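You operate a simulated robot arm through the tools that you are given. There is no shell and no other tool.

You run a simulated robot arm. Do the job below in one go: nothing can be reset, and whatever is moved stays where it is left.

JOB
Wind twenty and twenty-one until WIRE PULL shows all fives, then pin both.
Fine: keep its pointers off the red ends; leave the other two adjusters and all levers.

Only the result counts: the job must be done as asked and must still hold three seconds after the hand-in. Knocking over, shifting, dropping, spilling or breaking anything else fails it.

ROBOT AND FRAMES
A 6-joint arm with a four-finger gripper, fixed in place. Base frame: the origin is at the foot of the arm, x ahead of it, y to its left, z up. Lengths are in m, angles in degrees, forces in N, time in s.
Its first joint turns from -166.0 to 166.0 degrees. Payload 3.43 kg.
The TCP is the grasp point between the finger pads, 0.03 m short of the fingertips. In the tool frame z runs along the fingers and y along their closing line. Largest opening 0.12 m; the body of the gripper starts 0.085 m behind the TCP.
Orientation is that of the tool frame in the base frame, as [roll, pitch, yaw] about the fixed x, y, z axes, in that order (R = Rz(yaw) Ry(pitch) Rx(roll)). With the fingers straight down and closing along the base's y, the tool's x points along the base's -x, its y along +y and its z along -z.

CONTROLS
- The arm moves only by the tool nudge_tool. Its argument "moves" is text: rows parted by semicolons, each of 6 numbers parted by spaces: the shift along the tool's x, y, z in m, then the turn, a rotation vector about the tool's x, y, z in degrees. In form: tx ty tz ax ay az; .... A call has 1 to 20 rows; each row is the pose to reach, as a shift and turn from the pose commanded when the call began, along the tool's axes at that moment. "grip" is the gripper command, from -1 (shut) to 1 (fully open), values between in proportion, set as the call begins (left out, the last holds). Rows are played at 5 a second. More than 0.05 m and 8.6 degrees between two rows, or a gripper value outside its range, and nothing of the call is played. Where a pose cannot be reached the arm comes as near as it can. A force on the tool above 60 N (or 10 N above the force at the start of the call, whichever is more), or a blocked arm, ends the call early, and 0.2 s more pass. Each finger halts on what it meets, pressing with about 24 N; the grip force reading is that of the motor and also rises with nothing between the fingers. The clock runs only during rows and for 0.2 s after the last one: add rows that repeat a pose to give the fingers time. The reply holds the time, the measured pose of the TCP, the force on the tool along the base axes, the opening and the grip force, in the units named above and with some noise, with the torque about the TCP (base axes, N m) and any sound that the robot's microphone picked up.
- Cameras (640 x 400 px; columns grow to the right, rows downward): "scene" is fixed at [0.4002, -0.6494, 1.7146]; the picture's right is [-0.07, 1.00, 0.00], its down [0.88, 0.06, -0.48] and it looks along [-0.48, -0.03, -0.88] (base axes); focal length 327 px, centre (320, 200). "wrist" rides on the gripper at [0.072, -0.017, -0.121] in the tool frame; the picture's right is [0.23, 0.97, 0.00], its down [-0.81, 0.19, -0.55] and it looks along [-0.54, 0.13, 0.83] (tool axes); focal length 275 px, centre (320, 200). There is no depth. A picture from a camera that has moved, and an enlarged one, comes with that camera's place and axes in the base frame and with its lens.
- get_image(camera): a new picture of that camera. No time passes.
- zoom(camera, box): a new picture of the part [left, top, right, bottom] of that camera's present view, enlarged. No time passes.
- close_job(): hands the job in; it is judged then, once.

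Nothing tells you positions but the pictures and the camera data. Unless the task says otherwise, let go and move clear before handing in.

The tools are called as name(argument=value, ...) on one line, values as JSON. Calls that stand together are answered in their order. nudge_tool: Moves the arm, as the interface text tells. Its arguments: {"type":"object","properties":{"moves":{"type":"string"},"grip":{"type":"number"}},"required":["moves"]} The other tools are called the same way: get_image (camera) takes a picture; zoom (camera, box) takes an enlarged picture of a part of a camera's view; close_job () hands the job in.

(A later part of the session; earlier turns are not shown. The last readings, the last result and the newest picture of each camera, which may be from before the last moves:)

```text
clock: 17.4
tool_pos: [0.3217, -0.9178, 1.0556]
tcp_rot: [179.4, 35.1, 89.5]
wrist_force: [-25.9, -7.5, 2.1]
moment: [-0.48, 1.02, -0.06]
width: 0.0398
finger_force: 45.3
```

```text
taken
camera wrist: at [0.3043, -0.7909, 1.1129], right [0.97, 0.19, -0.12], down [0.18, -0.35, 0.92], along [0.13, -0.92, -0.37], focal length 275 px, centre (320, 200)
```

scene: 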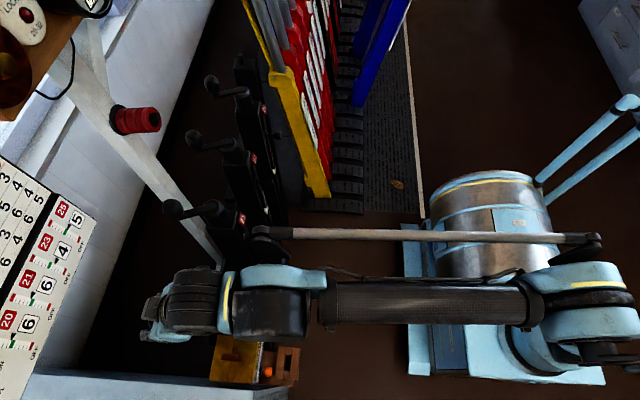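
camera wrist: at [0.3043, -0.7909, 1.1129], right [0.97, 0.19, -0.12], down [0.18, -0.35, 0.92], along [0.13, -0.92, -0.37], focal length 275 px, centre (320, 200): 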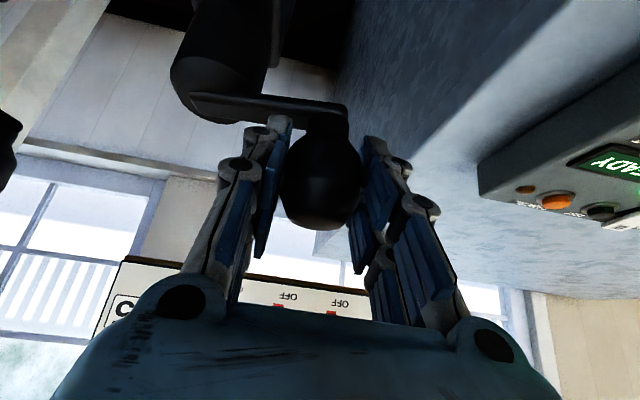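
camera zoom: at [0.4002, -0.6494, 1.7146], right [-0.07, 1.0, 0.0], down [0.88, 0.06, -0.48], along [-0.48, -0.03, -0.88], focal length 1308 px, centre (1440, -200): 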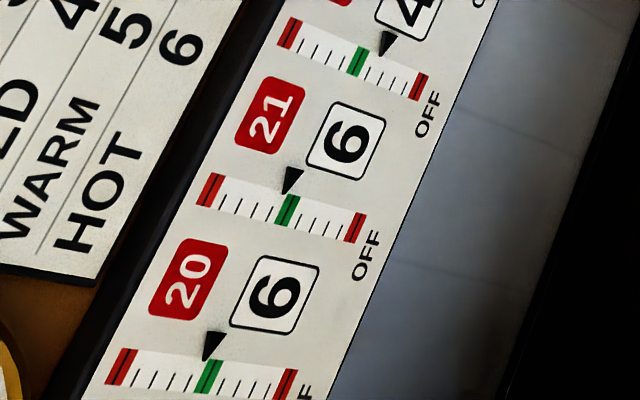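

The five points so far fit a circle centred at (0.248, -0.939) with radius 0.076; the crank has turned about 77° from a start of -61°. I'll continue on the refined circle.

nudge_tool(moves="0.004 -0.005 -0.0028 0 0 0; 0.009 -0.0077 -0.0063 0 0 0; 0.0137 -0.0109 -0.0097 0 0 0; 0.0183 -0.0145 -0.0129 0 0 0; 0.0226 -0.0186 -0.0159 0 0 0; 0.0265 -0.0232 -0.0186 0 0 0; 0.0301 -0.0282 -0.0212 0 0 0; 0.0333 -0.0335 -0.0234 0 0 0; 0.0333 -0.0335 -0.0234 0 0 0")

zoom(camera="scene", box=[0, 250, 80, 350])

get_image(camera="wrist")

```text
clock: 19.4
tool_pos: [0.2913, -0.8756, 1.0561]
tcp_rot: [179.3, 35.1, 89.6]
wrist_force: [0.5, 1.5, 9.8]
moment: [0.28, 0.34, 0.02]
width: 0.0396
finger_force: 45.0
```

```text
4.00 times, centred on (40, 300) of scene
camera zoom: at [0.4002, -0.6494, 1.7146], right [-0.07, 1.0, 0.0], down [0.88, 0.06, -0.48], along [-0.48, -0.03, -0.88], focal length 1308 px, centre (1440, -200)
```

zoom: 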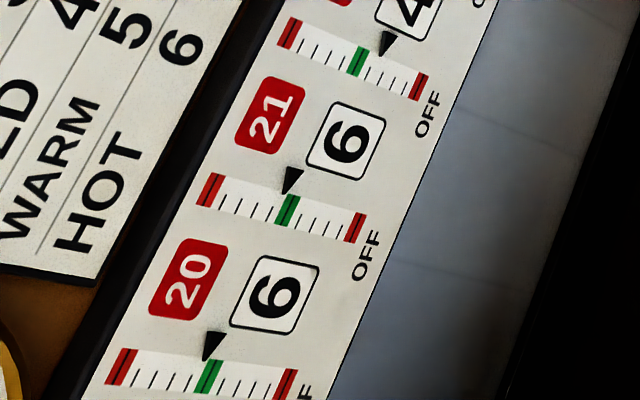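

```text
taken
camera wrist: at [0.2737, -0.7496, 1.1128], right [0.97, 0.19, -0.12], down [0.18, -0.35, 0.92], along [0.13, -0.92, -0.37], focal length 275 px, centre (320, 200)
```

wrist: 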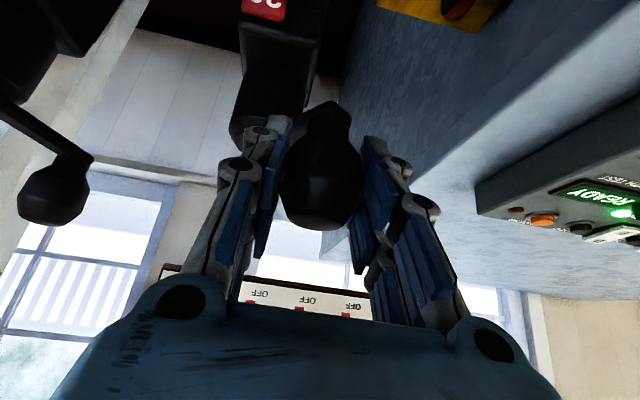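

Turned about 117° with low forces and the board still reads 6‑6‑4‑5. I'll keep going towards the half turn and look before the end.

nudge_tool(moves="0.0029 -0.0057 -0.002 0 0 0; 0.0052 -0.0116 -0.0037 0 0 0; 0.0073 -0.0178 -0.0051 0 0 0; 0.0088 -0.0241 -0.0062 0 0 0; 0.0099 -0.0306 -0.007 0 0 0; 0.0105 -0.0372 -0.0074 0 0 0; 0.0106 -0.0438 -0.0075 0 0 0; 0.0103 -0.0504 -0.0072 0 0 0; 0.0103 -0.0504 -0.0072 0 0 0")

zoom(camera="scene", box=[0, 250, 80, 350])

get_image(camera="wrist")

get_image(camera="scene")

```text
clock: 21.4
tool_pos: [0.2416, -0.8644, 1.056]
tcp_rot: [179.2, 35.2, 89.6]
wrist_force: [2.5, -20.1, 35.1]
moment: [-0.5, 0.17, 0.03]
width: 0.0396
finger_force: 45.9
```

```text
4.00 times, centred on (40, 300) of scene
camera zoom: at [0.4002, -0.6494, 1.7146], right [-0.07, 1.0, 0.0], down [0.88, 0.06, -0.48], along [-0.48, -0.03, -0.88], focal length 1308 px, centre (1440, -200)
```

zoom: 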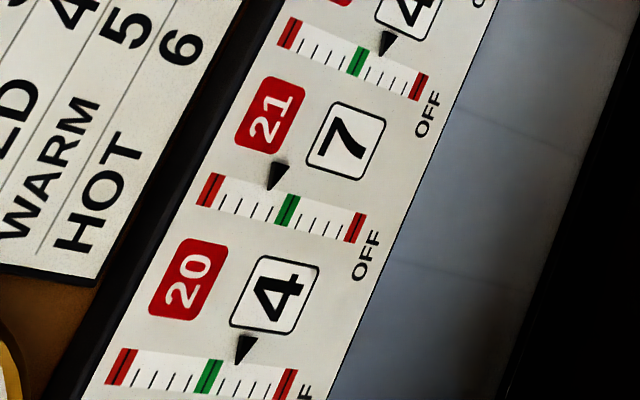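

```text
taken
camera wrist: at [0.2235, -0.7371, 1.1123], right [0.97, 0.19, -0.12], down [0.18, -0.34, 0.92], along [0.13, -0.92, -0.37], focal length 275 px, centre (320, 200)
```

wrist: 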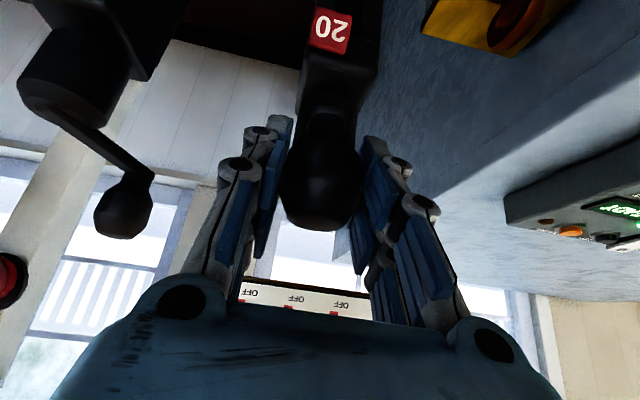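

```text
taken
```

scene: 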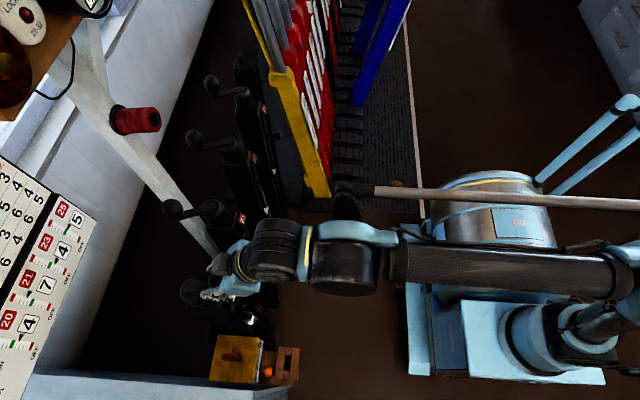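

The board now reads 4‑7‑4‑5, so counter-clockwise is OFF and the coupling is as expected. I'll finish 20's half turn to about 119°, easing the small vertical and radial load.

nudge_tool(moves="-0.0028 -0.0066 -0.0005 0 0 0; -0.004 -0.013 0.0004 0 0 0; -0.0057 -0.0193 0.0016 0 0 0; -0.0079 -0.0254 0.0032 0 0 0; -0.0094 -0.0289 0.0042 0 0 0; -0.0094 -0.0289 0.0042 0 0 0")

zoom(camera="scene", box=[0, 250, 80, 350])

get_image(camera="wrist")

```text
clock: 22.8
tool_pos: [0.2113, -0.8739, 1.0575]
tcp_rot: [179.3, 34.8, 89.5]
wrist_force: [-6.5, 18.0, -34.7]
moment: [0.66, 0.33, 0.0]
width: 0.0398
finger_force: 45.6
```

```text
4.00 times, centred on (40, 300) of scene
camera zoom: at [0.4002, -0.6494, 1.7146], right [-0.07, 1.0, 0.0], down [0.88, 0.06, -0.48], along [-0.48, -0.03, -0.88], focal length 1308 px, centre (1440, -200)
```

zoom: 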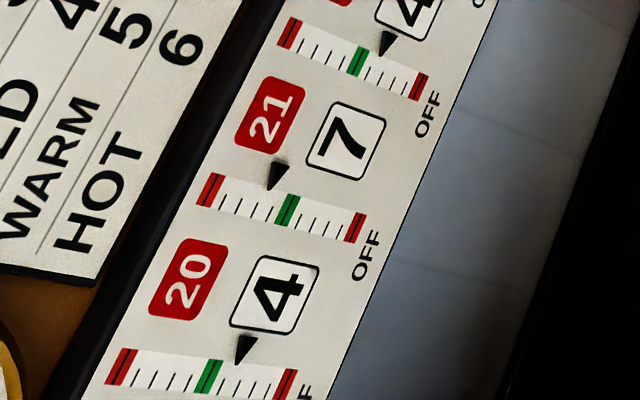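

```text
taken
camera wrist: at [0.1936, -0.7475, 1.1128], right [0.97, 0.19, -0.12], down [0.18, -0.35, 0.92], along [0.13, -0.92, -0.37], focal length 275 px, centre (320, 200)
```

wrist: 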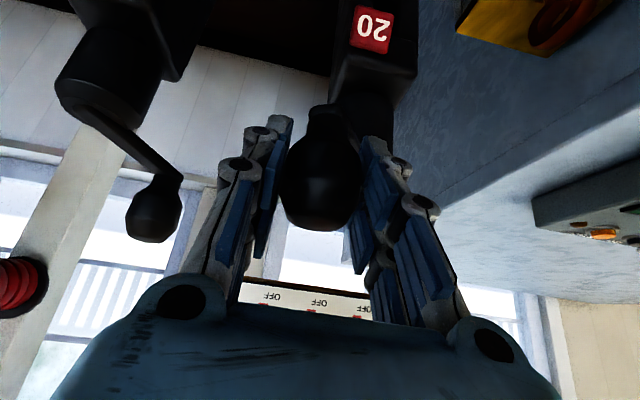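

20's crank is now exactly opposite its start, half a turn done. I'll ease off the load, open the fingers and back out along the tool axis.

nudge_tool(moves="0.0014 0 0.0002 0 0 0; 0.0014 0 0.0002 0 0 0")

nudge_tool(moves="0 0 0 0 0 0; 0 0 0 0 0 0; 0 0 -0.02 0 0 0; 0 0 -0.05 0 0 0; 0 0 -0.08 0 0 0; 0 0 -0.12 0 0 0; 0 0 -0.12 0 0 0", grip=0.3)

zoom(camera="scene", box=[0, 190, 100, 350])

get_image(camera="wrist")

get_image(camera="scene")

```text
clock: 23.4
tool_pos: [0.212, -0.8737, 1.0563]
tcp_rot: [179.3, 35.1, 89.5]
wrist_force: [-0.5, 4.6, -18.2]
moment: [0.32, 0.35, 0.0]
width: 0.0395
finger_force: 44.9
```

```text
clock: 25.0
tool_pos: [0.2106, -0.8039, 1.1545]
tcp_rot: [179.2, 35.1, 89.6]
wrist_force: [0.5, 0.0, -0.5]
moment: [0.01, 0.01, 0.01]
width: 0.0779
finger_force: 0.0
```

```text
2.50 times, centred on (50, 270) of scene
camera zoom: at [0.4002, -0.6494, 1.7146], right [-0.07, 1.0, 0.0], down [0.88, 0.06, -0.48], along [-0.48, -0.03, -0.88], focal length 818 px, centre (995, 25)
```

zoom: 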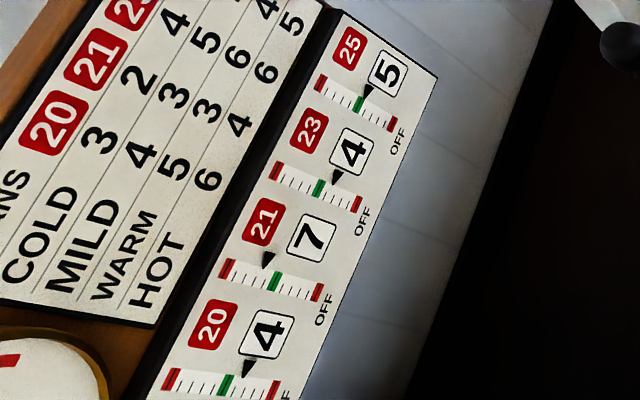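

```text
taken
camera wrist: at [0.193, -0.6771, 1.211], right [0.97, 0.19, -0.12], down [0.18, -0.35, 0.92], along [0.13, -0.92, -0.37], focal length 275 px, centre (320, 200)
```

wrist: 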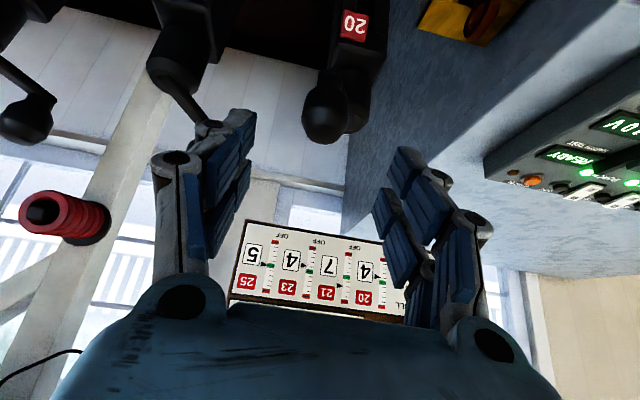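

```text
taken
```

scene: 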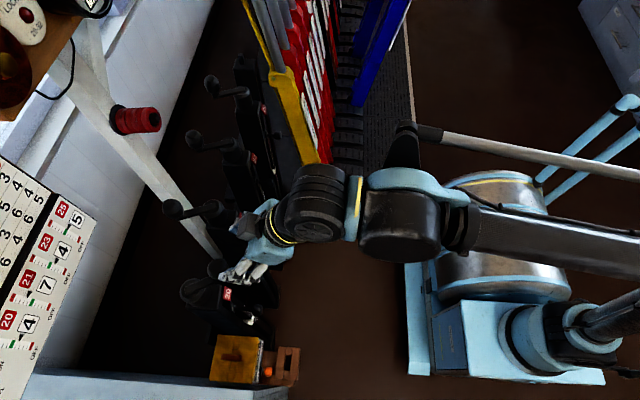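

20 holds at the half turn. 21's knob should be near (0.082, -1.005, 1.05), the same layout shifted -0.202 in x. I'll move to its pre-grasp point with the fingers opening.

nudge_tool(moves="-0.0215 -0.0257 0.0152 0 0 0; -0.043 -0.0514 0.0304 0 0 0; -0.0645 -0.0771 0.0456 0 0 0; -0.086 -0.1028 0.0608 0 0 0; -0.1082 -0.1286 0.0758 0 0 0; -0.1082 -0.1286 0.0758 0 0 0", grip=1)

get_image(camera="wrist")

get_image(camera="scene")

```text
clock: 26.4
tool_pos: [0.0811, -0.9369, 1.1524]
tcp_rot: [179.3, 35.0, 89.5]
wrist_force: [-0.5, -0.2, 0.8]
moment: [-0.01, 0.0, 0.06]
width: 0.1199
finger_force: 0.1
```

```text
taken
camera wrist: at [0.0644, -0.8096, 1.2086], right [0.97, 0.19, -0.12], down [0.18, -0.35, 0.92], along [0.13, -0.92, -0.37], focal length 275 px, centre (320, 200)
```

wrist: 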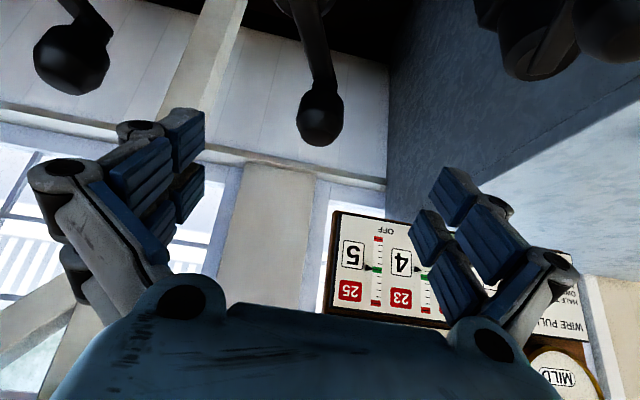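

```text
taken
```

scene: 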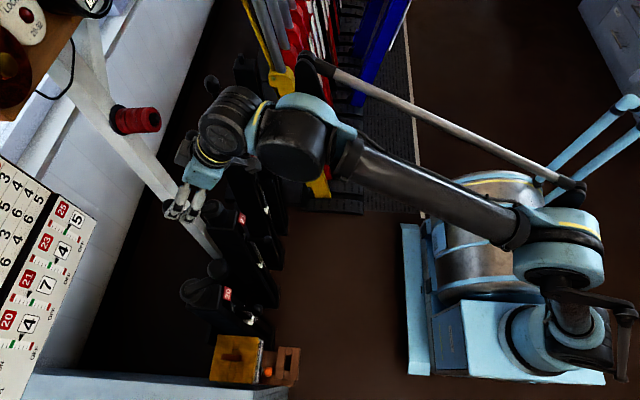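

Knob 21 is straight ahead, matching the view I had of 20. I'll move in with the fingers open.

nudge_tool(moves="0 0.0005 0.03 0 0 0; 0 0.001 0.06 0 0 0; -0.001 0.0015 0.09 0 0 0; -0.0016 0.0019 0.1195 0 0 0; -0.0016 0.0019 0.1195 0 0 0")

get_image(camera="wrist")

get_image(camera="scene")

```text
clock: 27.6
tool_pos: [0.0857, -1.0071, 1.0556]
tcp_rot: [179.2, 35.1, 89.4]
wrist_force: [-0.6, -0.8, 0.0]
moment: [0.01, -0.01, 0.05]
width: 0.1202
finger_force: 0.0
```

```text
taken
camera wrist: at [0.0674, -0.8795, 1.1123], right [0.97, 0.19, -0.12], down [0.18, -0.35, 0.92], along [0.13, -0.92, -0.37], focal length 275 px, centre (320, 200)
```

wrist: 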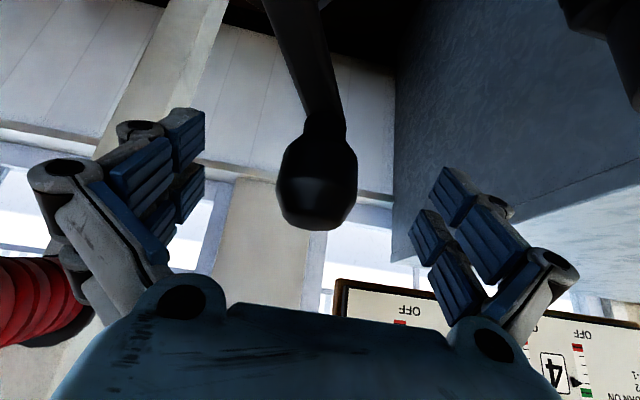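

```text
taken
```

scene: 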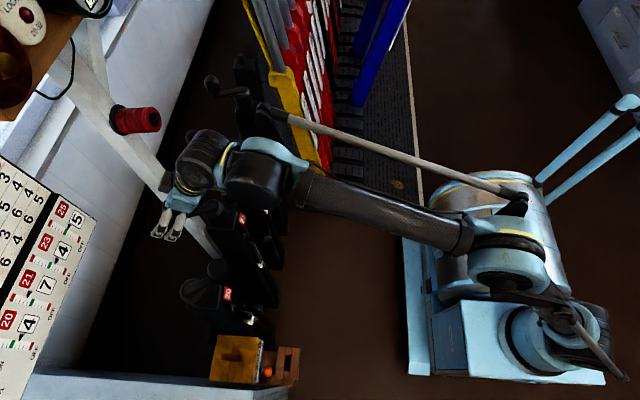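

nudge_tool(moves="0 0 0 0 0 0; 0 0 0 0 0 0; 0 0 0 0 0 0; 0 0 0 0 0 0", grip=-1)

get_image(camera="wrist")

```text
clock: 28.6
tool_pos: [0.085, -1.006, 1.0558]
tcp_rot: [179.3, 35.0, 89.6]
wrist_force: [-3.4, 1.7, 5.8]
moment: [-0.12, 0.54, 0.01]
width: 0.0397
finger_force: 45.1
```

```text
taken
camera wrist: at [0.0671, -0.8789, 1.1128], right [0.97, 0.19, -0.12], down [0.18, -0.35, 0.92], along [0.13, -0.92, -0.37], focal length 275 px, centre (320, 200)
```

wrist: 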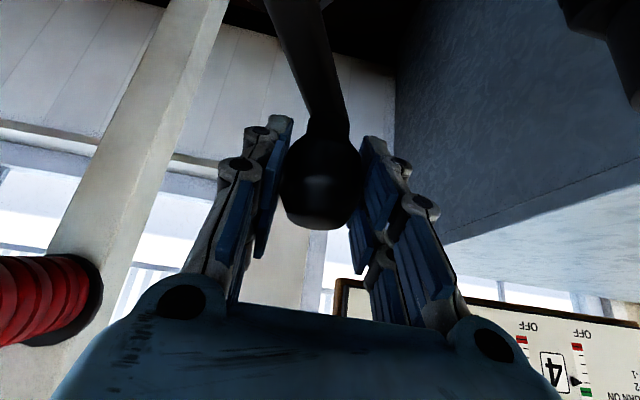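

Gripped knob 21 at (0.085, -1.006), exactly 0.2 m from 20's. I'll follow the same fitted circle counter-clockwise, the first 30°.

nudge_tool(moves="0.0029 0.0057 -0.002 0 0 0; 0.0061 0.011 -0.0043 0 0 0; 0.0097 0.016 -0.0068 0 0 0; 0.0136 0.0206 -0.0095 0 0 0; 0.0178 0.0247 -0.0125 0 0 0; 0.0224 0.0283 -0.0158 0 0 0; 0.0224 0.0283 -0.0158 0 0 0")

```text
clock: 30.2
tool_pos: [0.1137, -0.9783, 1.0562]
tcp_rot: [179.1, 35.1, 89.5]
wrist_force: [-1.5, 0.9, 1.6]
moment: [-0.22, 0.28, -0.01]
width: 0.0397
finger_force: 45.0
```

Forces are almost nil. Next 50°.

nudge_tool(moves="0.0047 0.0032 -0.0033 0 0 0; 0.0097 0.0059 -0.0068 0 0 0; 0.0149 0.008 -0.0105 0 0 0; 0.0201 0.0095 -0.0141 0 0 0; 0.0255 0.0105 -0.0179 0 0 0; 0.0309 0.0109 -0.0217 0 0 0; 0.0363 0.0107 -0.0255 0 0 0; 0.0417 0.01 -0.0293 0 0 0; 0.047 0.0086 -0.0331 0 0 0; 0.0522 0.0068 -0.0367 0 0 0; 0.0522 0.0068 -0.0367 0 0 0")

get_image(camera="scene")

get_image(camera="wrist")

```text
clock: 32.6
tool_pos: [0.1194, -0.9149, 1.057]
tcp_rot: [179.2, 35.0, 89.6]
wrist_force: [3.2, 1.2, -1.9]
moment: [-0.09, 0.32, 0.0]
width: 0.0395
finger_force: 44.2
```

```text
taken
```

scene: 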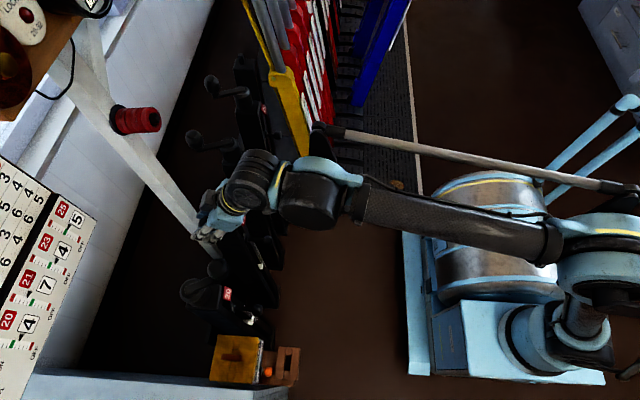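

```text
taken
camera wrist: at [0.1027, -0.788, 1.1129], right [0.97, 0.19, -0.12], down [0.18, -0.35, 0.92], along [0.13, -0.92, -0.37], focal length 275 px, centre (320, 200)
```

wrist: 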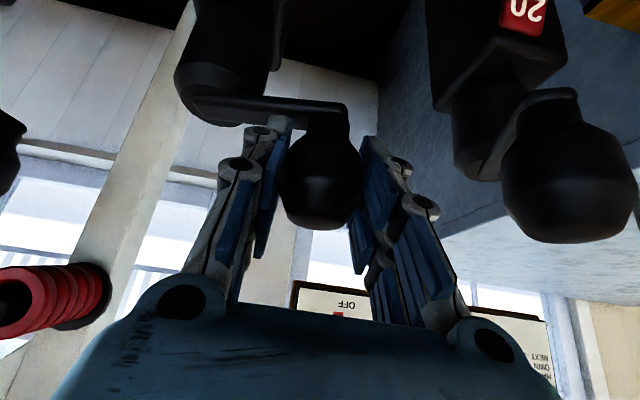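

Clear of 20's knob, and forces are still negligible. I'll continue round the near side.

nudge_tool(moves="0.0051 -0.0025 -0.0036 0 0 0; 0.0099 -0.0054 -0.007 0 0 0; 0.0146 -0.0089 -0.0102 0 0 0; 0.0189 -0.0128 -0.0133 0 0 0; 0.023 -0.0172 -0.0162 0 0 0; 0.0267 -0.022 -0.0188 0 0 0; 0.0301 -0.0272 -0.0212 0 0 0; 0.033 -0.0328 -0.0232 0 0 0; 0.0357 -0.0386 -0.0251 0 0 0; 0.0379 -0.0447 -0.0266 0 0 0; 0.0396 -0.051 -0.0278 0 0 0; 0.0396 -0.051 -0.0278 0 0 0")

zoom(camera="scene", box=[0, 190, 100, 350])

```text
clock: 35.2
tool_pos: [0.069, -0.8672, 1.0562]
tcp_rot: [179.3, 35.2, 89.5]
wrist_force: [-3.7, -14.9, 21.0]
moment: [-0.35, 0.26, 0.01]
width: 0.0398
finger_force: 45.1
```

```text
2.50 times, centred on (50, 270) of scene
camera zoom: at [0.4002, -0.6494, 1.7146], right [-0.07, 1.0, 0.0], down [0.88, 0.06, -0.48], along [-0.48, -0.03, -0.88], focal length 818 px, centre (995, 25)
```

zoom: 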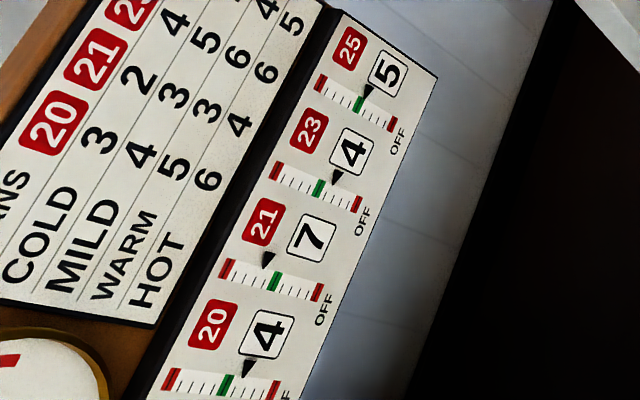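

At about 135° of turn the load is small and radial/vertical, like 20's. I'll finish the half turn with a slight correction.

nudge_tool(moves="0.0001 -0.0064 -0.0011 0 0 0; 0.0009 -0.013 -0.0017 0 0 0; 0.0011 -0.0196 -0.002 0 0 0; 0.001 -0.0262 -0.0019 0 0 0; 0.0004 -0.0328 -0.0016 0 0 0; -0.0009 -0.0393 -0.0009 0 0 0; -0.0023 -0.0456 0.0001 0 0 0; -0.0045 -0.0518 0.0015 0 0 0; -0.0069 -0.0577 0.0032 0 0 0; -0.0069 -0.0577 0.0032 0 0 0")

zoom(camera="scene", box=[0, 190, 100, 350])

get_image(camera="scene")

get_image(camera="wrist")

```text
clock: 37.4
tool_pos: [0.0118, -0.8736, 1.0549]
tcp_rot: [179.2, 34.9, 89.6]
wrist_force: [10.8, -11.2, -3.0]
moment: [0.27, 0.11, 0.03]
width: 0.0394
finger_force: 45.2
```

```text
2.50 times, centred on (50, 270) of scene
camera zoom: at [0.4002, -0.6494, 1.7146], right [-0.07, 1.0, 0.0], down [0.88, 0.06, -0.48], along [-0.48, -0.03, -0.88], focal length 818 px, centre (995, 25)
```

zoom: 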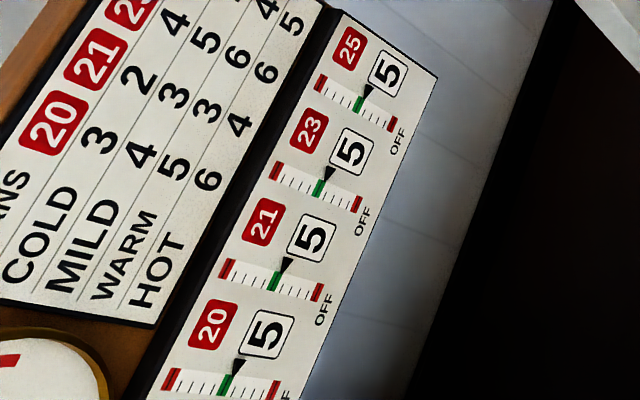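

```text
taken
```

scene: 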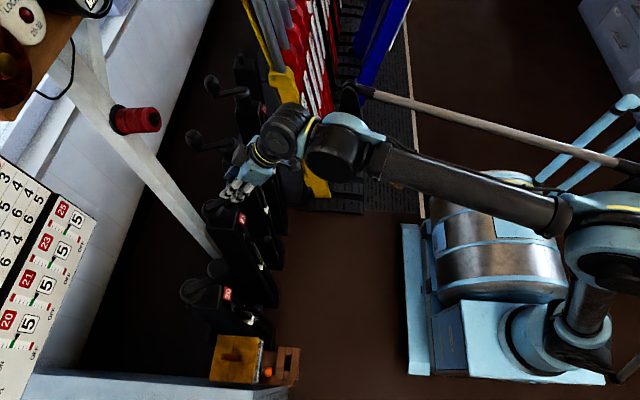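

```text
taken
camera wrist: at [-0.0058, -0.7477, 1.1128], right [0.97, 0.19, -0.12], down [0.18, -0.35, 0.92], along [0.13, -0.92, -0.37], focal length 275 px, centre (320, 200)
```

wrist: 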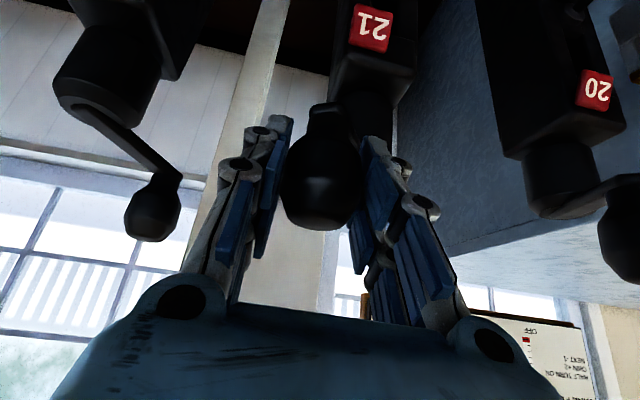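

All four read 5 and 21 sits exactly half a turn from its start. I'll let go and back out, then look at the pins.

nudge_tool(moves="0 0 0 0 0 0; 0 0 0 0 0 0; 0 0 -0.02 0 0 0; 0 0 -0.05 0 0 0; 0 0 -0.08 0 0 0; 0 0 -0.12 0 0 0; 0 0 -0.12 0 0 0", grip=0.3)

zoom(camera="scene", box=[0, 190, 100, 350])

get_image(camera="wrist")

```text
clock: 39.0
tool_pos: [0.0101, -0.8042, 1.1547]
tcp_rot: [179.2, 35.1, 89.5]
wrist_force: [-0.6, -0.4, -0.2]
moment: [0.0, -0.03, 0.02]
width: 0.0782
finger_force: 0.1
```

```text
2.50 times, centred on (50, 270) of scene
camera zoom: at [0.4002, -0.6494, 1.7146], right [-0.07, 1.0, 0.0], down [0.88, 0.06, -0.48], along [-0.48, -0.03, -0.88], focal length 818 px, centre (995, 25)
```

zoom: 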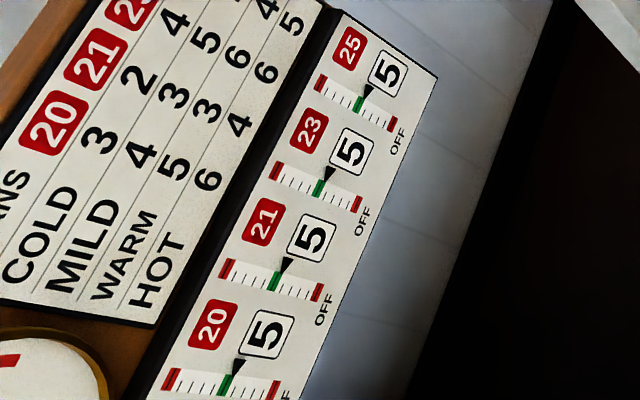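

```text
taken
camera wrist: at [-0.0079, -0.6779, 1.2115], right [0.97, 0.19, -0.12], down [0.18, -0.35, 0.92], along [0.13, -0.92, -0.37], focal length 275 px, centre (320, 200)
```

wrist: 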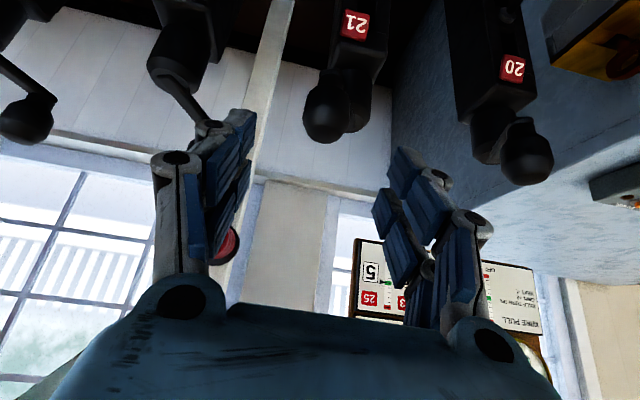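

All fives hold after release. Now I'll back off to see the pins on the posts' front faces.

nudge_tool(moves="0.0273 0.02 -0.0192 0 0 0; 0.0546 0.04 -0.0384 0 0 0; 0.0819 0.06 -0.0576 0 0 0; 0.1092 0.08 -0.0768 0 0 0; 0.1365 0.1 -0.096 0 0 0; 0.1636 0.12 -0.115 0 0 0; 0.1636 0.12 -0.115 0 0 0", grip=1)

get_image(camera="wrist")

get_image(camera="scene")

```text
clock: 40.6
tool_pos: [0.13, -0.6043, 1.1565]
tcp_rot: [179.2, 35.0, 89.5]
wrist_force: [0.5, 0.1, -0.4]
moment: [-0.01, -0.02, 0.0]
width: 0.12
finger_force: 0.1
```

```text
taken
camera wrist: at [0.1124, -0.4779, 1.2132], right [0.97, 0.19, -0.12], down [0.18, -0.35, 0.92], along [0.13, -0.92, -0.37], focal length 275 px, centre (320, 200)
```

wrist: 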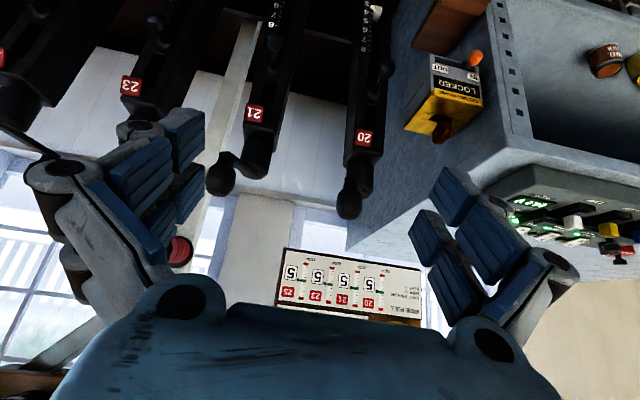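

```text
taken
```

scene: 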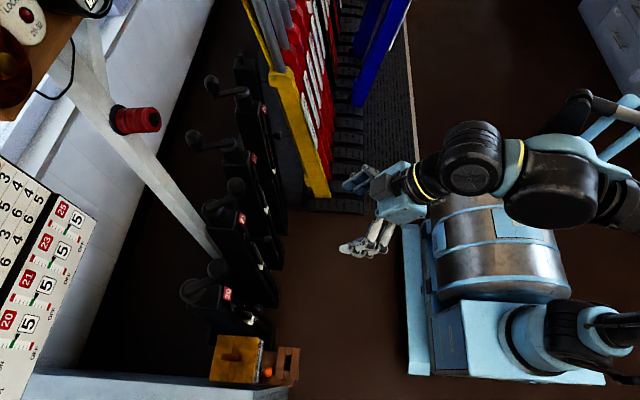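

zoom(camera="wrist", box=[230, 0, 430, 140])

zoom(camera="scene", box=[200, 190, 300, 290])

zoom(camera="scene", box=[200, 270, 300, 370])

zoom(camera="scene", box=[200, 70, 300, 190])

```text
2.86 times, centred on (330, 70) of wrist
camera zoom: at [0.1124, -0.4779, 1.2132], right [0.97, 0.19, -0.12], down [0.18, -0.35, 0.92], along [0.13, -0.92, -0.37], focal length 786 px, centre (291, 571)
```

zoom: 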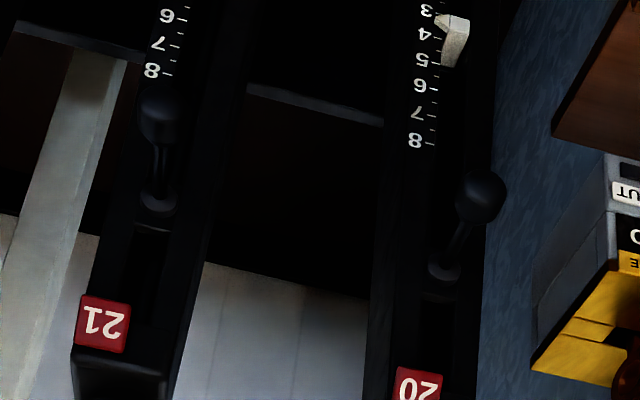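

```text
4.00 times, centred on (250, 240) of scene
camera zoom: at [0.4002, -0.6494, 1.7146], right [-0.07, 1.0, 0.0], down [0.88, 0.06, -0.48], along [-0.48, -0.03, -0.88], focal length 1308 px, centre (600, 40)
```

zoom: 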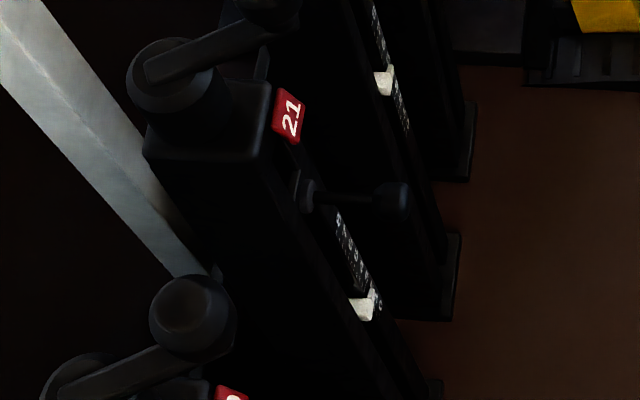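

```text
4.00 times, centred on (250, 320) of scene
camera zoom: at [0.4002, -0.6494, 1.7146], right [-0.07, 1.0, 0.0], down [0.88, 0.06, -0.48], along [-0.48, -0.03, -0.88], focal length 1308 px, centre (600, -280)
```

zoom: 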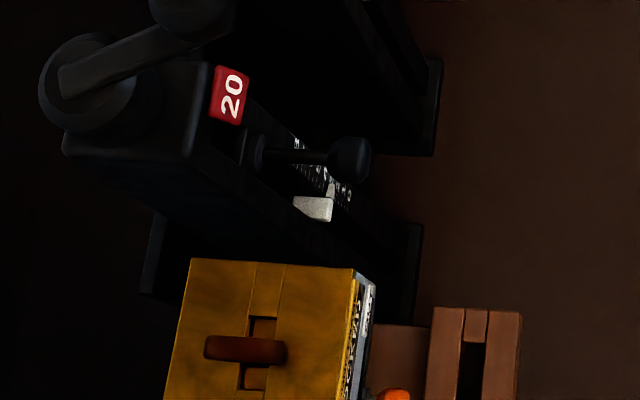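

```text
3.33 times, centred on (250, 130) of scene
camera zoom: at [0.4002, -0.6494, 1.7146], right [-0.07, 1.0, 0.0], down [0.88, 0.06, -0.48], along [-0.48, -0.03, -0.88], focal length 1090 px, centre (553, 433)
```

zoom: 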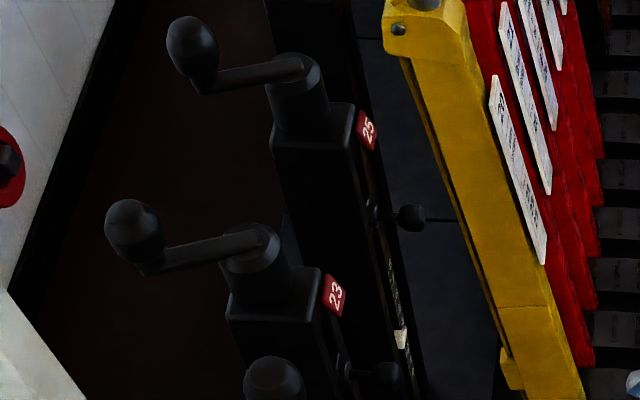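

23 and 25 show short, pushed-in pins, while 20 and 21 have theirs pulled out by about 0.03 m. So pinning means pushing those plungers in towards -y; their knobs are near (0.249, -0.825, 0.803) and (0.048, -0.825, 0.803). I'll close the fingers and bring the tool nearly horizontal in front of post 20, still high up.

nudge_tool(moves="-0.0113 0.017 0.0126 0 -7.14 0; -0.0227 0.034 0.0252 0 -14.28 0; -0.034 0.051 0.0378 0 -21.42 0; -0.0454 0.068 0.0504 0 -28.56 0; -0.0567 0.085 0.063 0 -35.7 0; -0.0681 0.102 0.0756 0 -42.84 0; -0.0794 0.119 0.0882 0 -50 0; -0.0794 0.119 0.0882 0 -50 0", grip=-1)

get_image(camera="wrist")

get_image(camera="scene")

```text
clock: 42.4
tool_pos: [0.2573, -0.7211, 1.1299]
tcp_rot: [172.9, 85.2, 82.7]
wrist_force: [0.0, -0.5, -0.5]
moment: [-0.03, 0.01, -0.02]
width: 0.0
finger_force: 24.2
```

```text
taken
camera wrist: at [0.2416, -0.596, 1.0688], right [0.98, 0.01, -0.22], down [0.19, 0.48, 0.86], along [0.12, -0.88, 0.47], focal length 275 px, centre (320, 200)
```

wrist: 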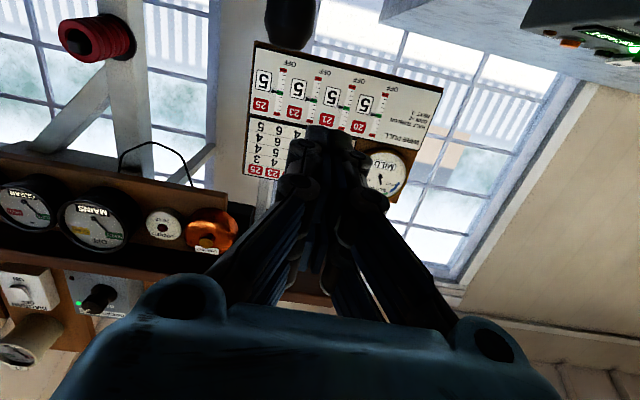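

```text
taken
```

scene: 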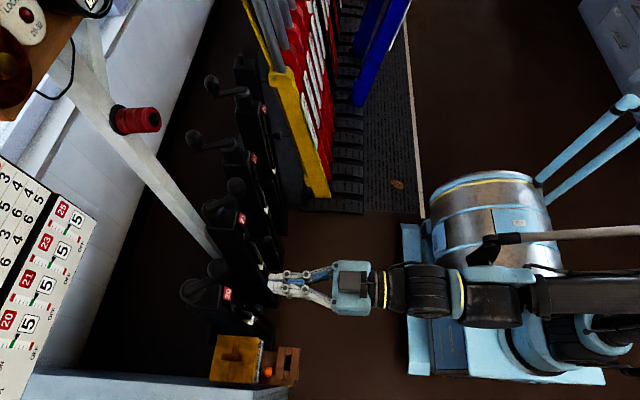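

The fingers are closed and point towards -y. I'll lower in front of post 20 in stages, keeping short of the pin knob.

nudge_tool(moves="0.0397 -0.0021 0.0044 0 0 0; 0.0795 -0.0042 0.0087 0 0 0; 0.1192 -0.0062 0.0131 0 0 0; 0.159 -0.0083 0.0174 0 0 0; 0.1987 -0.0104 0.0218 0 0 0; 0.1987 -0.0104 0.0218 0 0 0")

get_image(camera="wrist")

get_image(camera="scene")

```text
clock: 43.8
tool_pos: [0.2476, -0.7262, 0.93]
tcp_rot: [173.3, 85.0, 83.1]
wrist_force: [0.5, -0.5, 1.8]
moment: [0.01, 0.02, 0.01]
width: 0.0
finger_force: 24.1
```

```text
taken
camera wrist: at [0.2313, -0.5997, 0.8681], right [0.98, 0.02, -0.22], down [0.19, 0.48, 0.86], along [0.12, -0.88, 0.47], focal length 275 px, centre (320, 200)
```

wrist: 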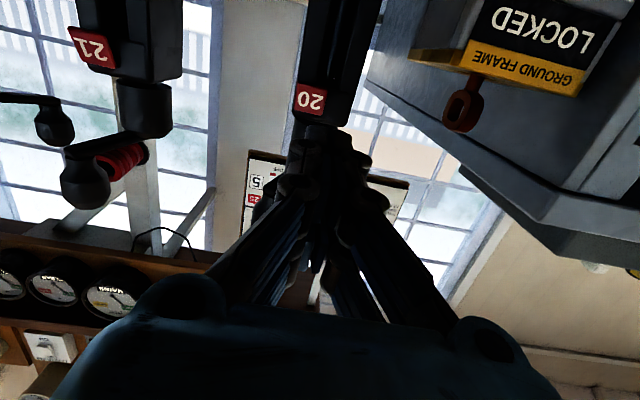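

```text
taken
```

scene: 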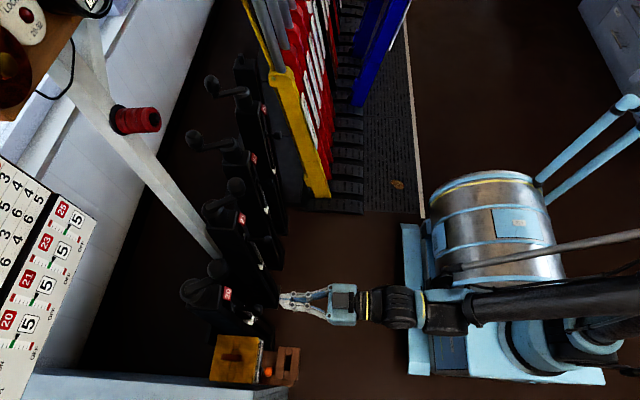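

nudge_tool(moves="0.0411 0 0.0064 0 0 0; 0.0822 0 0.0128 0 0 0; 0.1233 0.0001 0.0193 0 0 0; 0.1233 0.0001 0.0193 0 0 0")

get_image(camera="wrist")

get_image(camera="scene")

zoom(camera="scene", box=[210, 260, 370, 370])

```text
clock: 44.8
tool_pos: [0.2483, -0.7358, 0.8051]
tcp_rot: [173.3, 85.0, 82.9]
wrist_force: [-0.1, 0.7, 0.2]
moment: [-0.03, 0.01, -0.01]
width: 0.0
finger_force: 23.6
```

```text
taken
camera wrist: at [0.2324, -0.609, 0.7435], right [0.98, 0.02, -0.22], down [0.18, 0.48, 0.86], along [0.12, -0.88, 0.47], focal length 275 px, centre (320, 200)
```

wrist: 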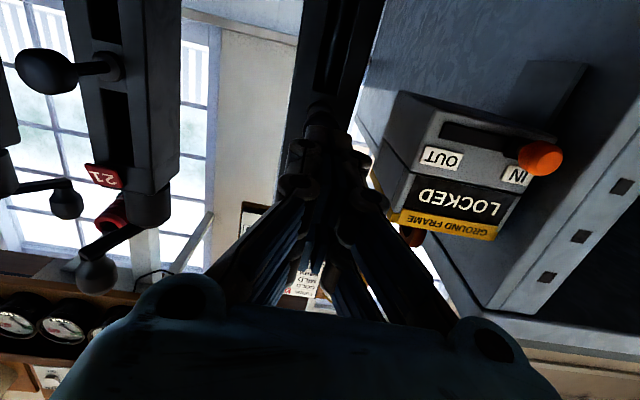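

```text
taken
```

scene: 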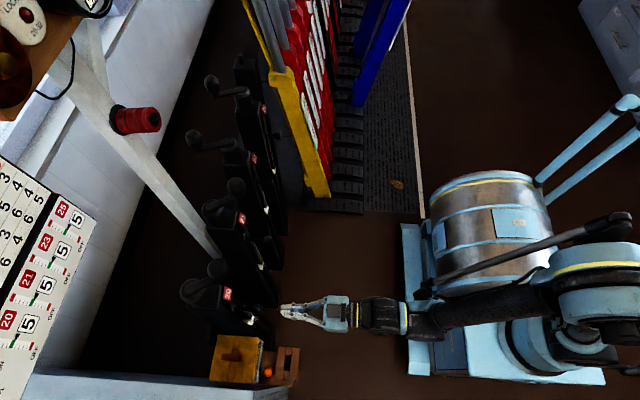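

```text
3.64 times, centred on (290, 315) of scene
camera zoom: at [0.4002, -0.6494, 1.7146], right [-0.07, 1.0, 0.0], down [0.88, 0.06, -0.48], along [-0.48, -0.03, -0.88], focal length 1189 px, centre (429, -218)
```

zoom: 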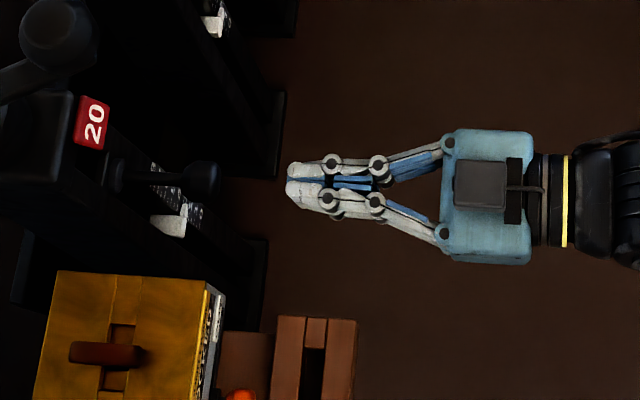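

The closed fingertips line up with pin 20's knob, with about 0.045 m to go. I'll advance straight along -y, then push in small steps.

nudge_tool(moves="-0.0017 0.0003 0.0199 0 0 0; -0.0034 0.0005 0.0398 0 0 0; -0.0034 0.0005 0.0398 0 0 0")

zoom(camera="scene", box=[210, 260, 330, 350])

get_image(camera="wrist")

```text
clock: 45.6
tool_pos: [0.2479, -0.7741, 0.8056]
tcp_rot: [172.8, 85.0, 82.5]
wrist_force: [-0.1, -0.1, 0.9]
moment: [-0.04, 0.02, 0.03]
width: 0.0
finger_force: 23.5
```

```text
4.44 times, centred on (270, 305) of scene
camera zoom: at [0.4002, -0.6494, 1.7146], right [-0.07, 1.0, 0.0], down [0.88, 0.06, -0.48], along [-0.48, -0.03, -0.88], focal length 1454 px, centre (542, -267)
```

zoom: 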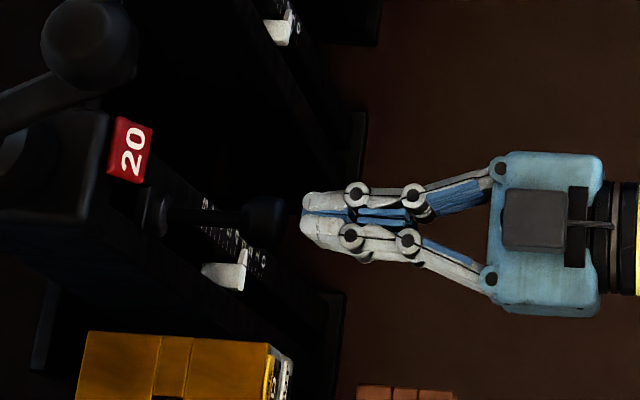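

```text
taken
camera wrist: at [0.2316, -0.6487, 0.7442], right [0.98, 0.02, -0.22], down [0.18, 0.48, 0.86], along [0.12, -0.88, 0.47], focal length 275 px, centre (320, 200)
```

wrist: 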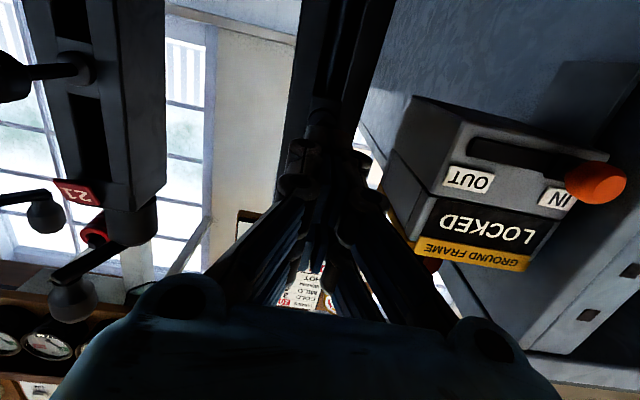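

About 8 mm of gap remains and the alignment is good. I'll push gently in 4 mm steps.

nudge_tool(moves="-0.0003 0.0001 0.004 0 0 0; -0.0007 0.0001 0.008 0 0 0; -0.001 0.0002 0.012 0 0 0; -0.0014 0.0002 0.0159 0 0 0; -0.0017 0.0003 0.0199 0 0 0; -0.0017 0.0003 0.0199 0 0 0")

zoom(camera="scene", box=[210, 260, 330, 350])

```text
clock: 47.0
tool_pos: [0.2491, -0.7935, 0.8059]
tcp_rot: [173.0, 84.9, 82.7]
wrist_force: [1.1, -0.3, -0.2]
moment: [0.0, 0.03, 0.02]
width: 0.0002
finger_force: 23.6
```

```text
4.44 times, centred on (270, 305) of scene
camera zoom: at [0.4002, -0.6494, 1.7146], right [-0.07, 1.0, 0.0], down [0.88, 0.06, -0.48], along [-0.48, -0.03, -0.88], focal length 1454 px, centre (542, -267)
```

zoom: 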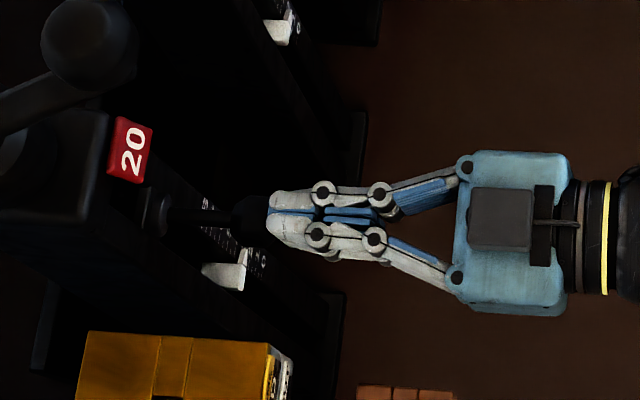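

The pin is sliding in with hardly any resistance. I'll carry on pushing towards its stop.

nudge_tool(moves="-0.0003 0.0001 0.004 0 0 0; -0.0007 0.0001 0.008 0 0 0; -0.001 0.0002 0.012 0 0 0; -0.0012 0.0002 0.014 0 0 0; -0.0012 0.0002 0.014 0 0 0")

zoom(camera="scene", box=[210, 260, 330, 350])

```text
clock: 48.2
tool_pos: [0.2474, -0.8079, 0.8053]
tcp_rot: [173.0, 85.1, 82.8]
wrist_force: [0.1, 0.9, -0.1]
moment: [-0.03, -0.01, 0.0]
width: 0.0
finger_force: 24.1
```

```text
4.44 times, centred on (270, 305) of scene
camera zoom: at [0.4002, -0.6494, 1.7146], right [-0.07, 1.0, 0.0], down [0.88, 0.06, -0.48], along [-0.48, -0.03, -0.88], focal length 1454 px, centre (542, -267)
```

zoom: 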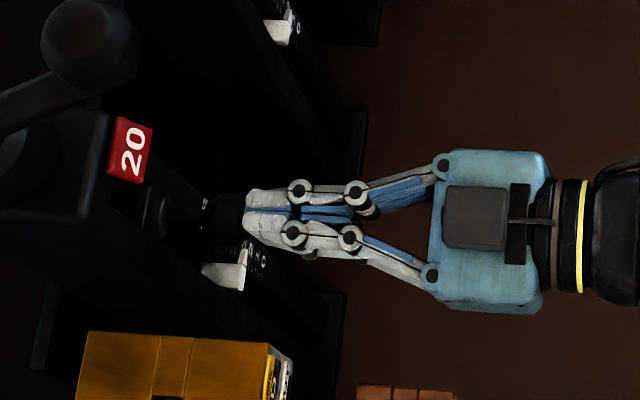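

nudge_tool(moves="-0.0002 0 0.002 0 0 0; -0.0003 0.0001 0.004 0 0 0; -0.0005 0.0001 0.006 0 0 0; -0.0007 0.0001 0.008 0 0 0; -0.0007 0.0001 0.008 0 0 0")

zoom(camera="scene", box=[210, 260, 330, 350])

```text
clock: 49.2
tool_pos: [0.244, -0.8122, 0.8092]
tcp_rot: [165.0, 84.8, 74.7]
wrist_force: [9.3, 25.8, 0.1]
moment: [-0.13, -0.04, 0.3]
width: 0.0061
finger_force: 33.3
stopped in row 5: the force on the tool passed its limit at 63 N (the readings are from after the stop); the commanded pose is now the measured one
```

```text
4.44 times, centred on (270, 305) of scene
camera zoom: at [0.4002, -0.6494, 1.7146], right [-0.07, 1.0, 0.0], down [0.88, 0.06, -0.48], along [-0.48, -0.03, -0.88], focal length 1454 px, centre (542, -267)
```

zoom: 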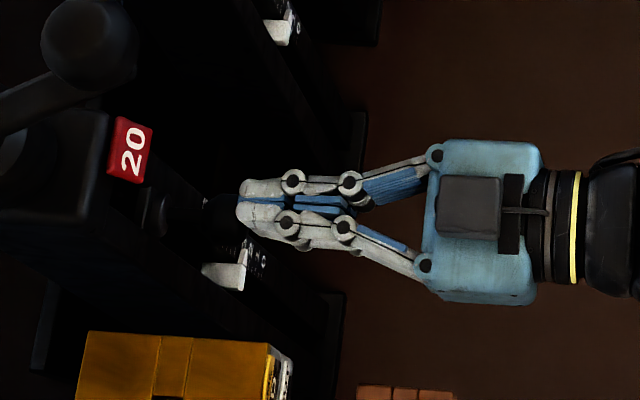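

The pin hit its stop (63 N peak, knob now where 23's sits). I'll back straight off and inspect.

nudge_tool(moves="0 0 -0.02 0 0 0; 0 0 -0.045 0 0 0; 0 0 -0.07 0 0 0; 0 0 -0.07 0 0 0")

zoom(camera="scene", box=[210, 260, 330, 350])

get_image(camera="wrist")

zoom(camera="scene", box=[0, 190, 100, 350])

```text
clock: 50.2
tool_pos: [0.2436, -0.7435, 0.8154]
tcp_rot: [165.6, 84.7, 75.2]
wrist_force: [-0.5, 0.0, 0.1]
moment: [0.03, 0.02, -0.02]
width: 0.0
finger_force: 33.5
```

```text
4.44 times, centred on (270, 305) of scene
camera zoom: at [0.4002, -0.6494, 1.7146], right [-0.07, 1.0, 0.0], down [0.88, 0.06, -0.48], along [-0.48, -0.03, -0.88], focal length 1454 px, centre (542, -267)
```

zoom: 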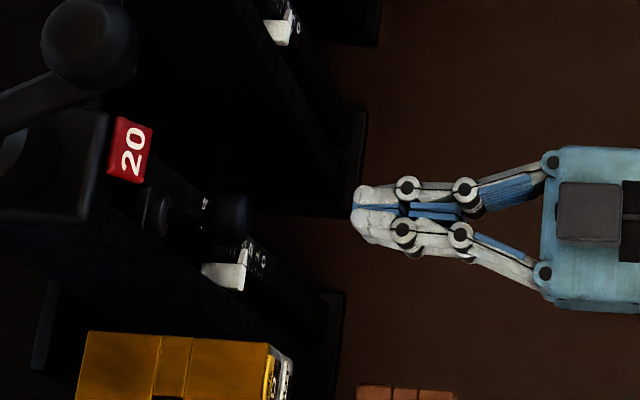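

```text
taken
camera wrist: at [0.2294, -0.6178, 0.7536], right [0.98, 0.01, -0.21], down [0.18, 0.48, 0.86], along [0.11, -0.88, 0.46], focal length 275 px, centre (320, 200)
```

wrist: 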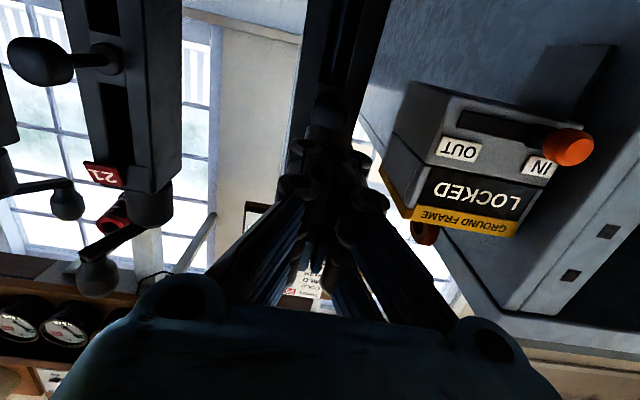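

```text
2.50 times, centred on (50, 270) of scene
camera zoom: at [0.4002, -0.6494, 1.7146], right [-0.07, 1.0, 0.0], down [0.88, 0.06, -0.48], along [-0.48, -0.03, -0.88], focal length 818 px, centre (995, 25)
```

zoom: 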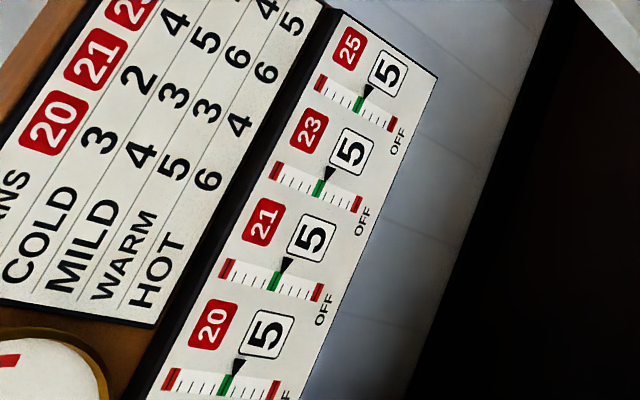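

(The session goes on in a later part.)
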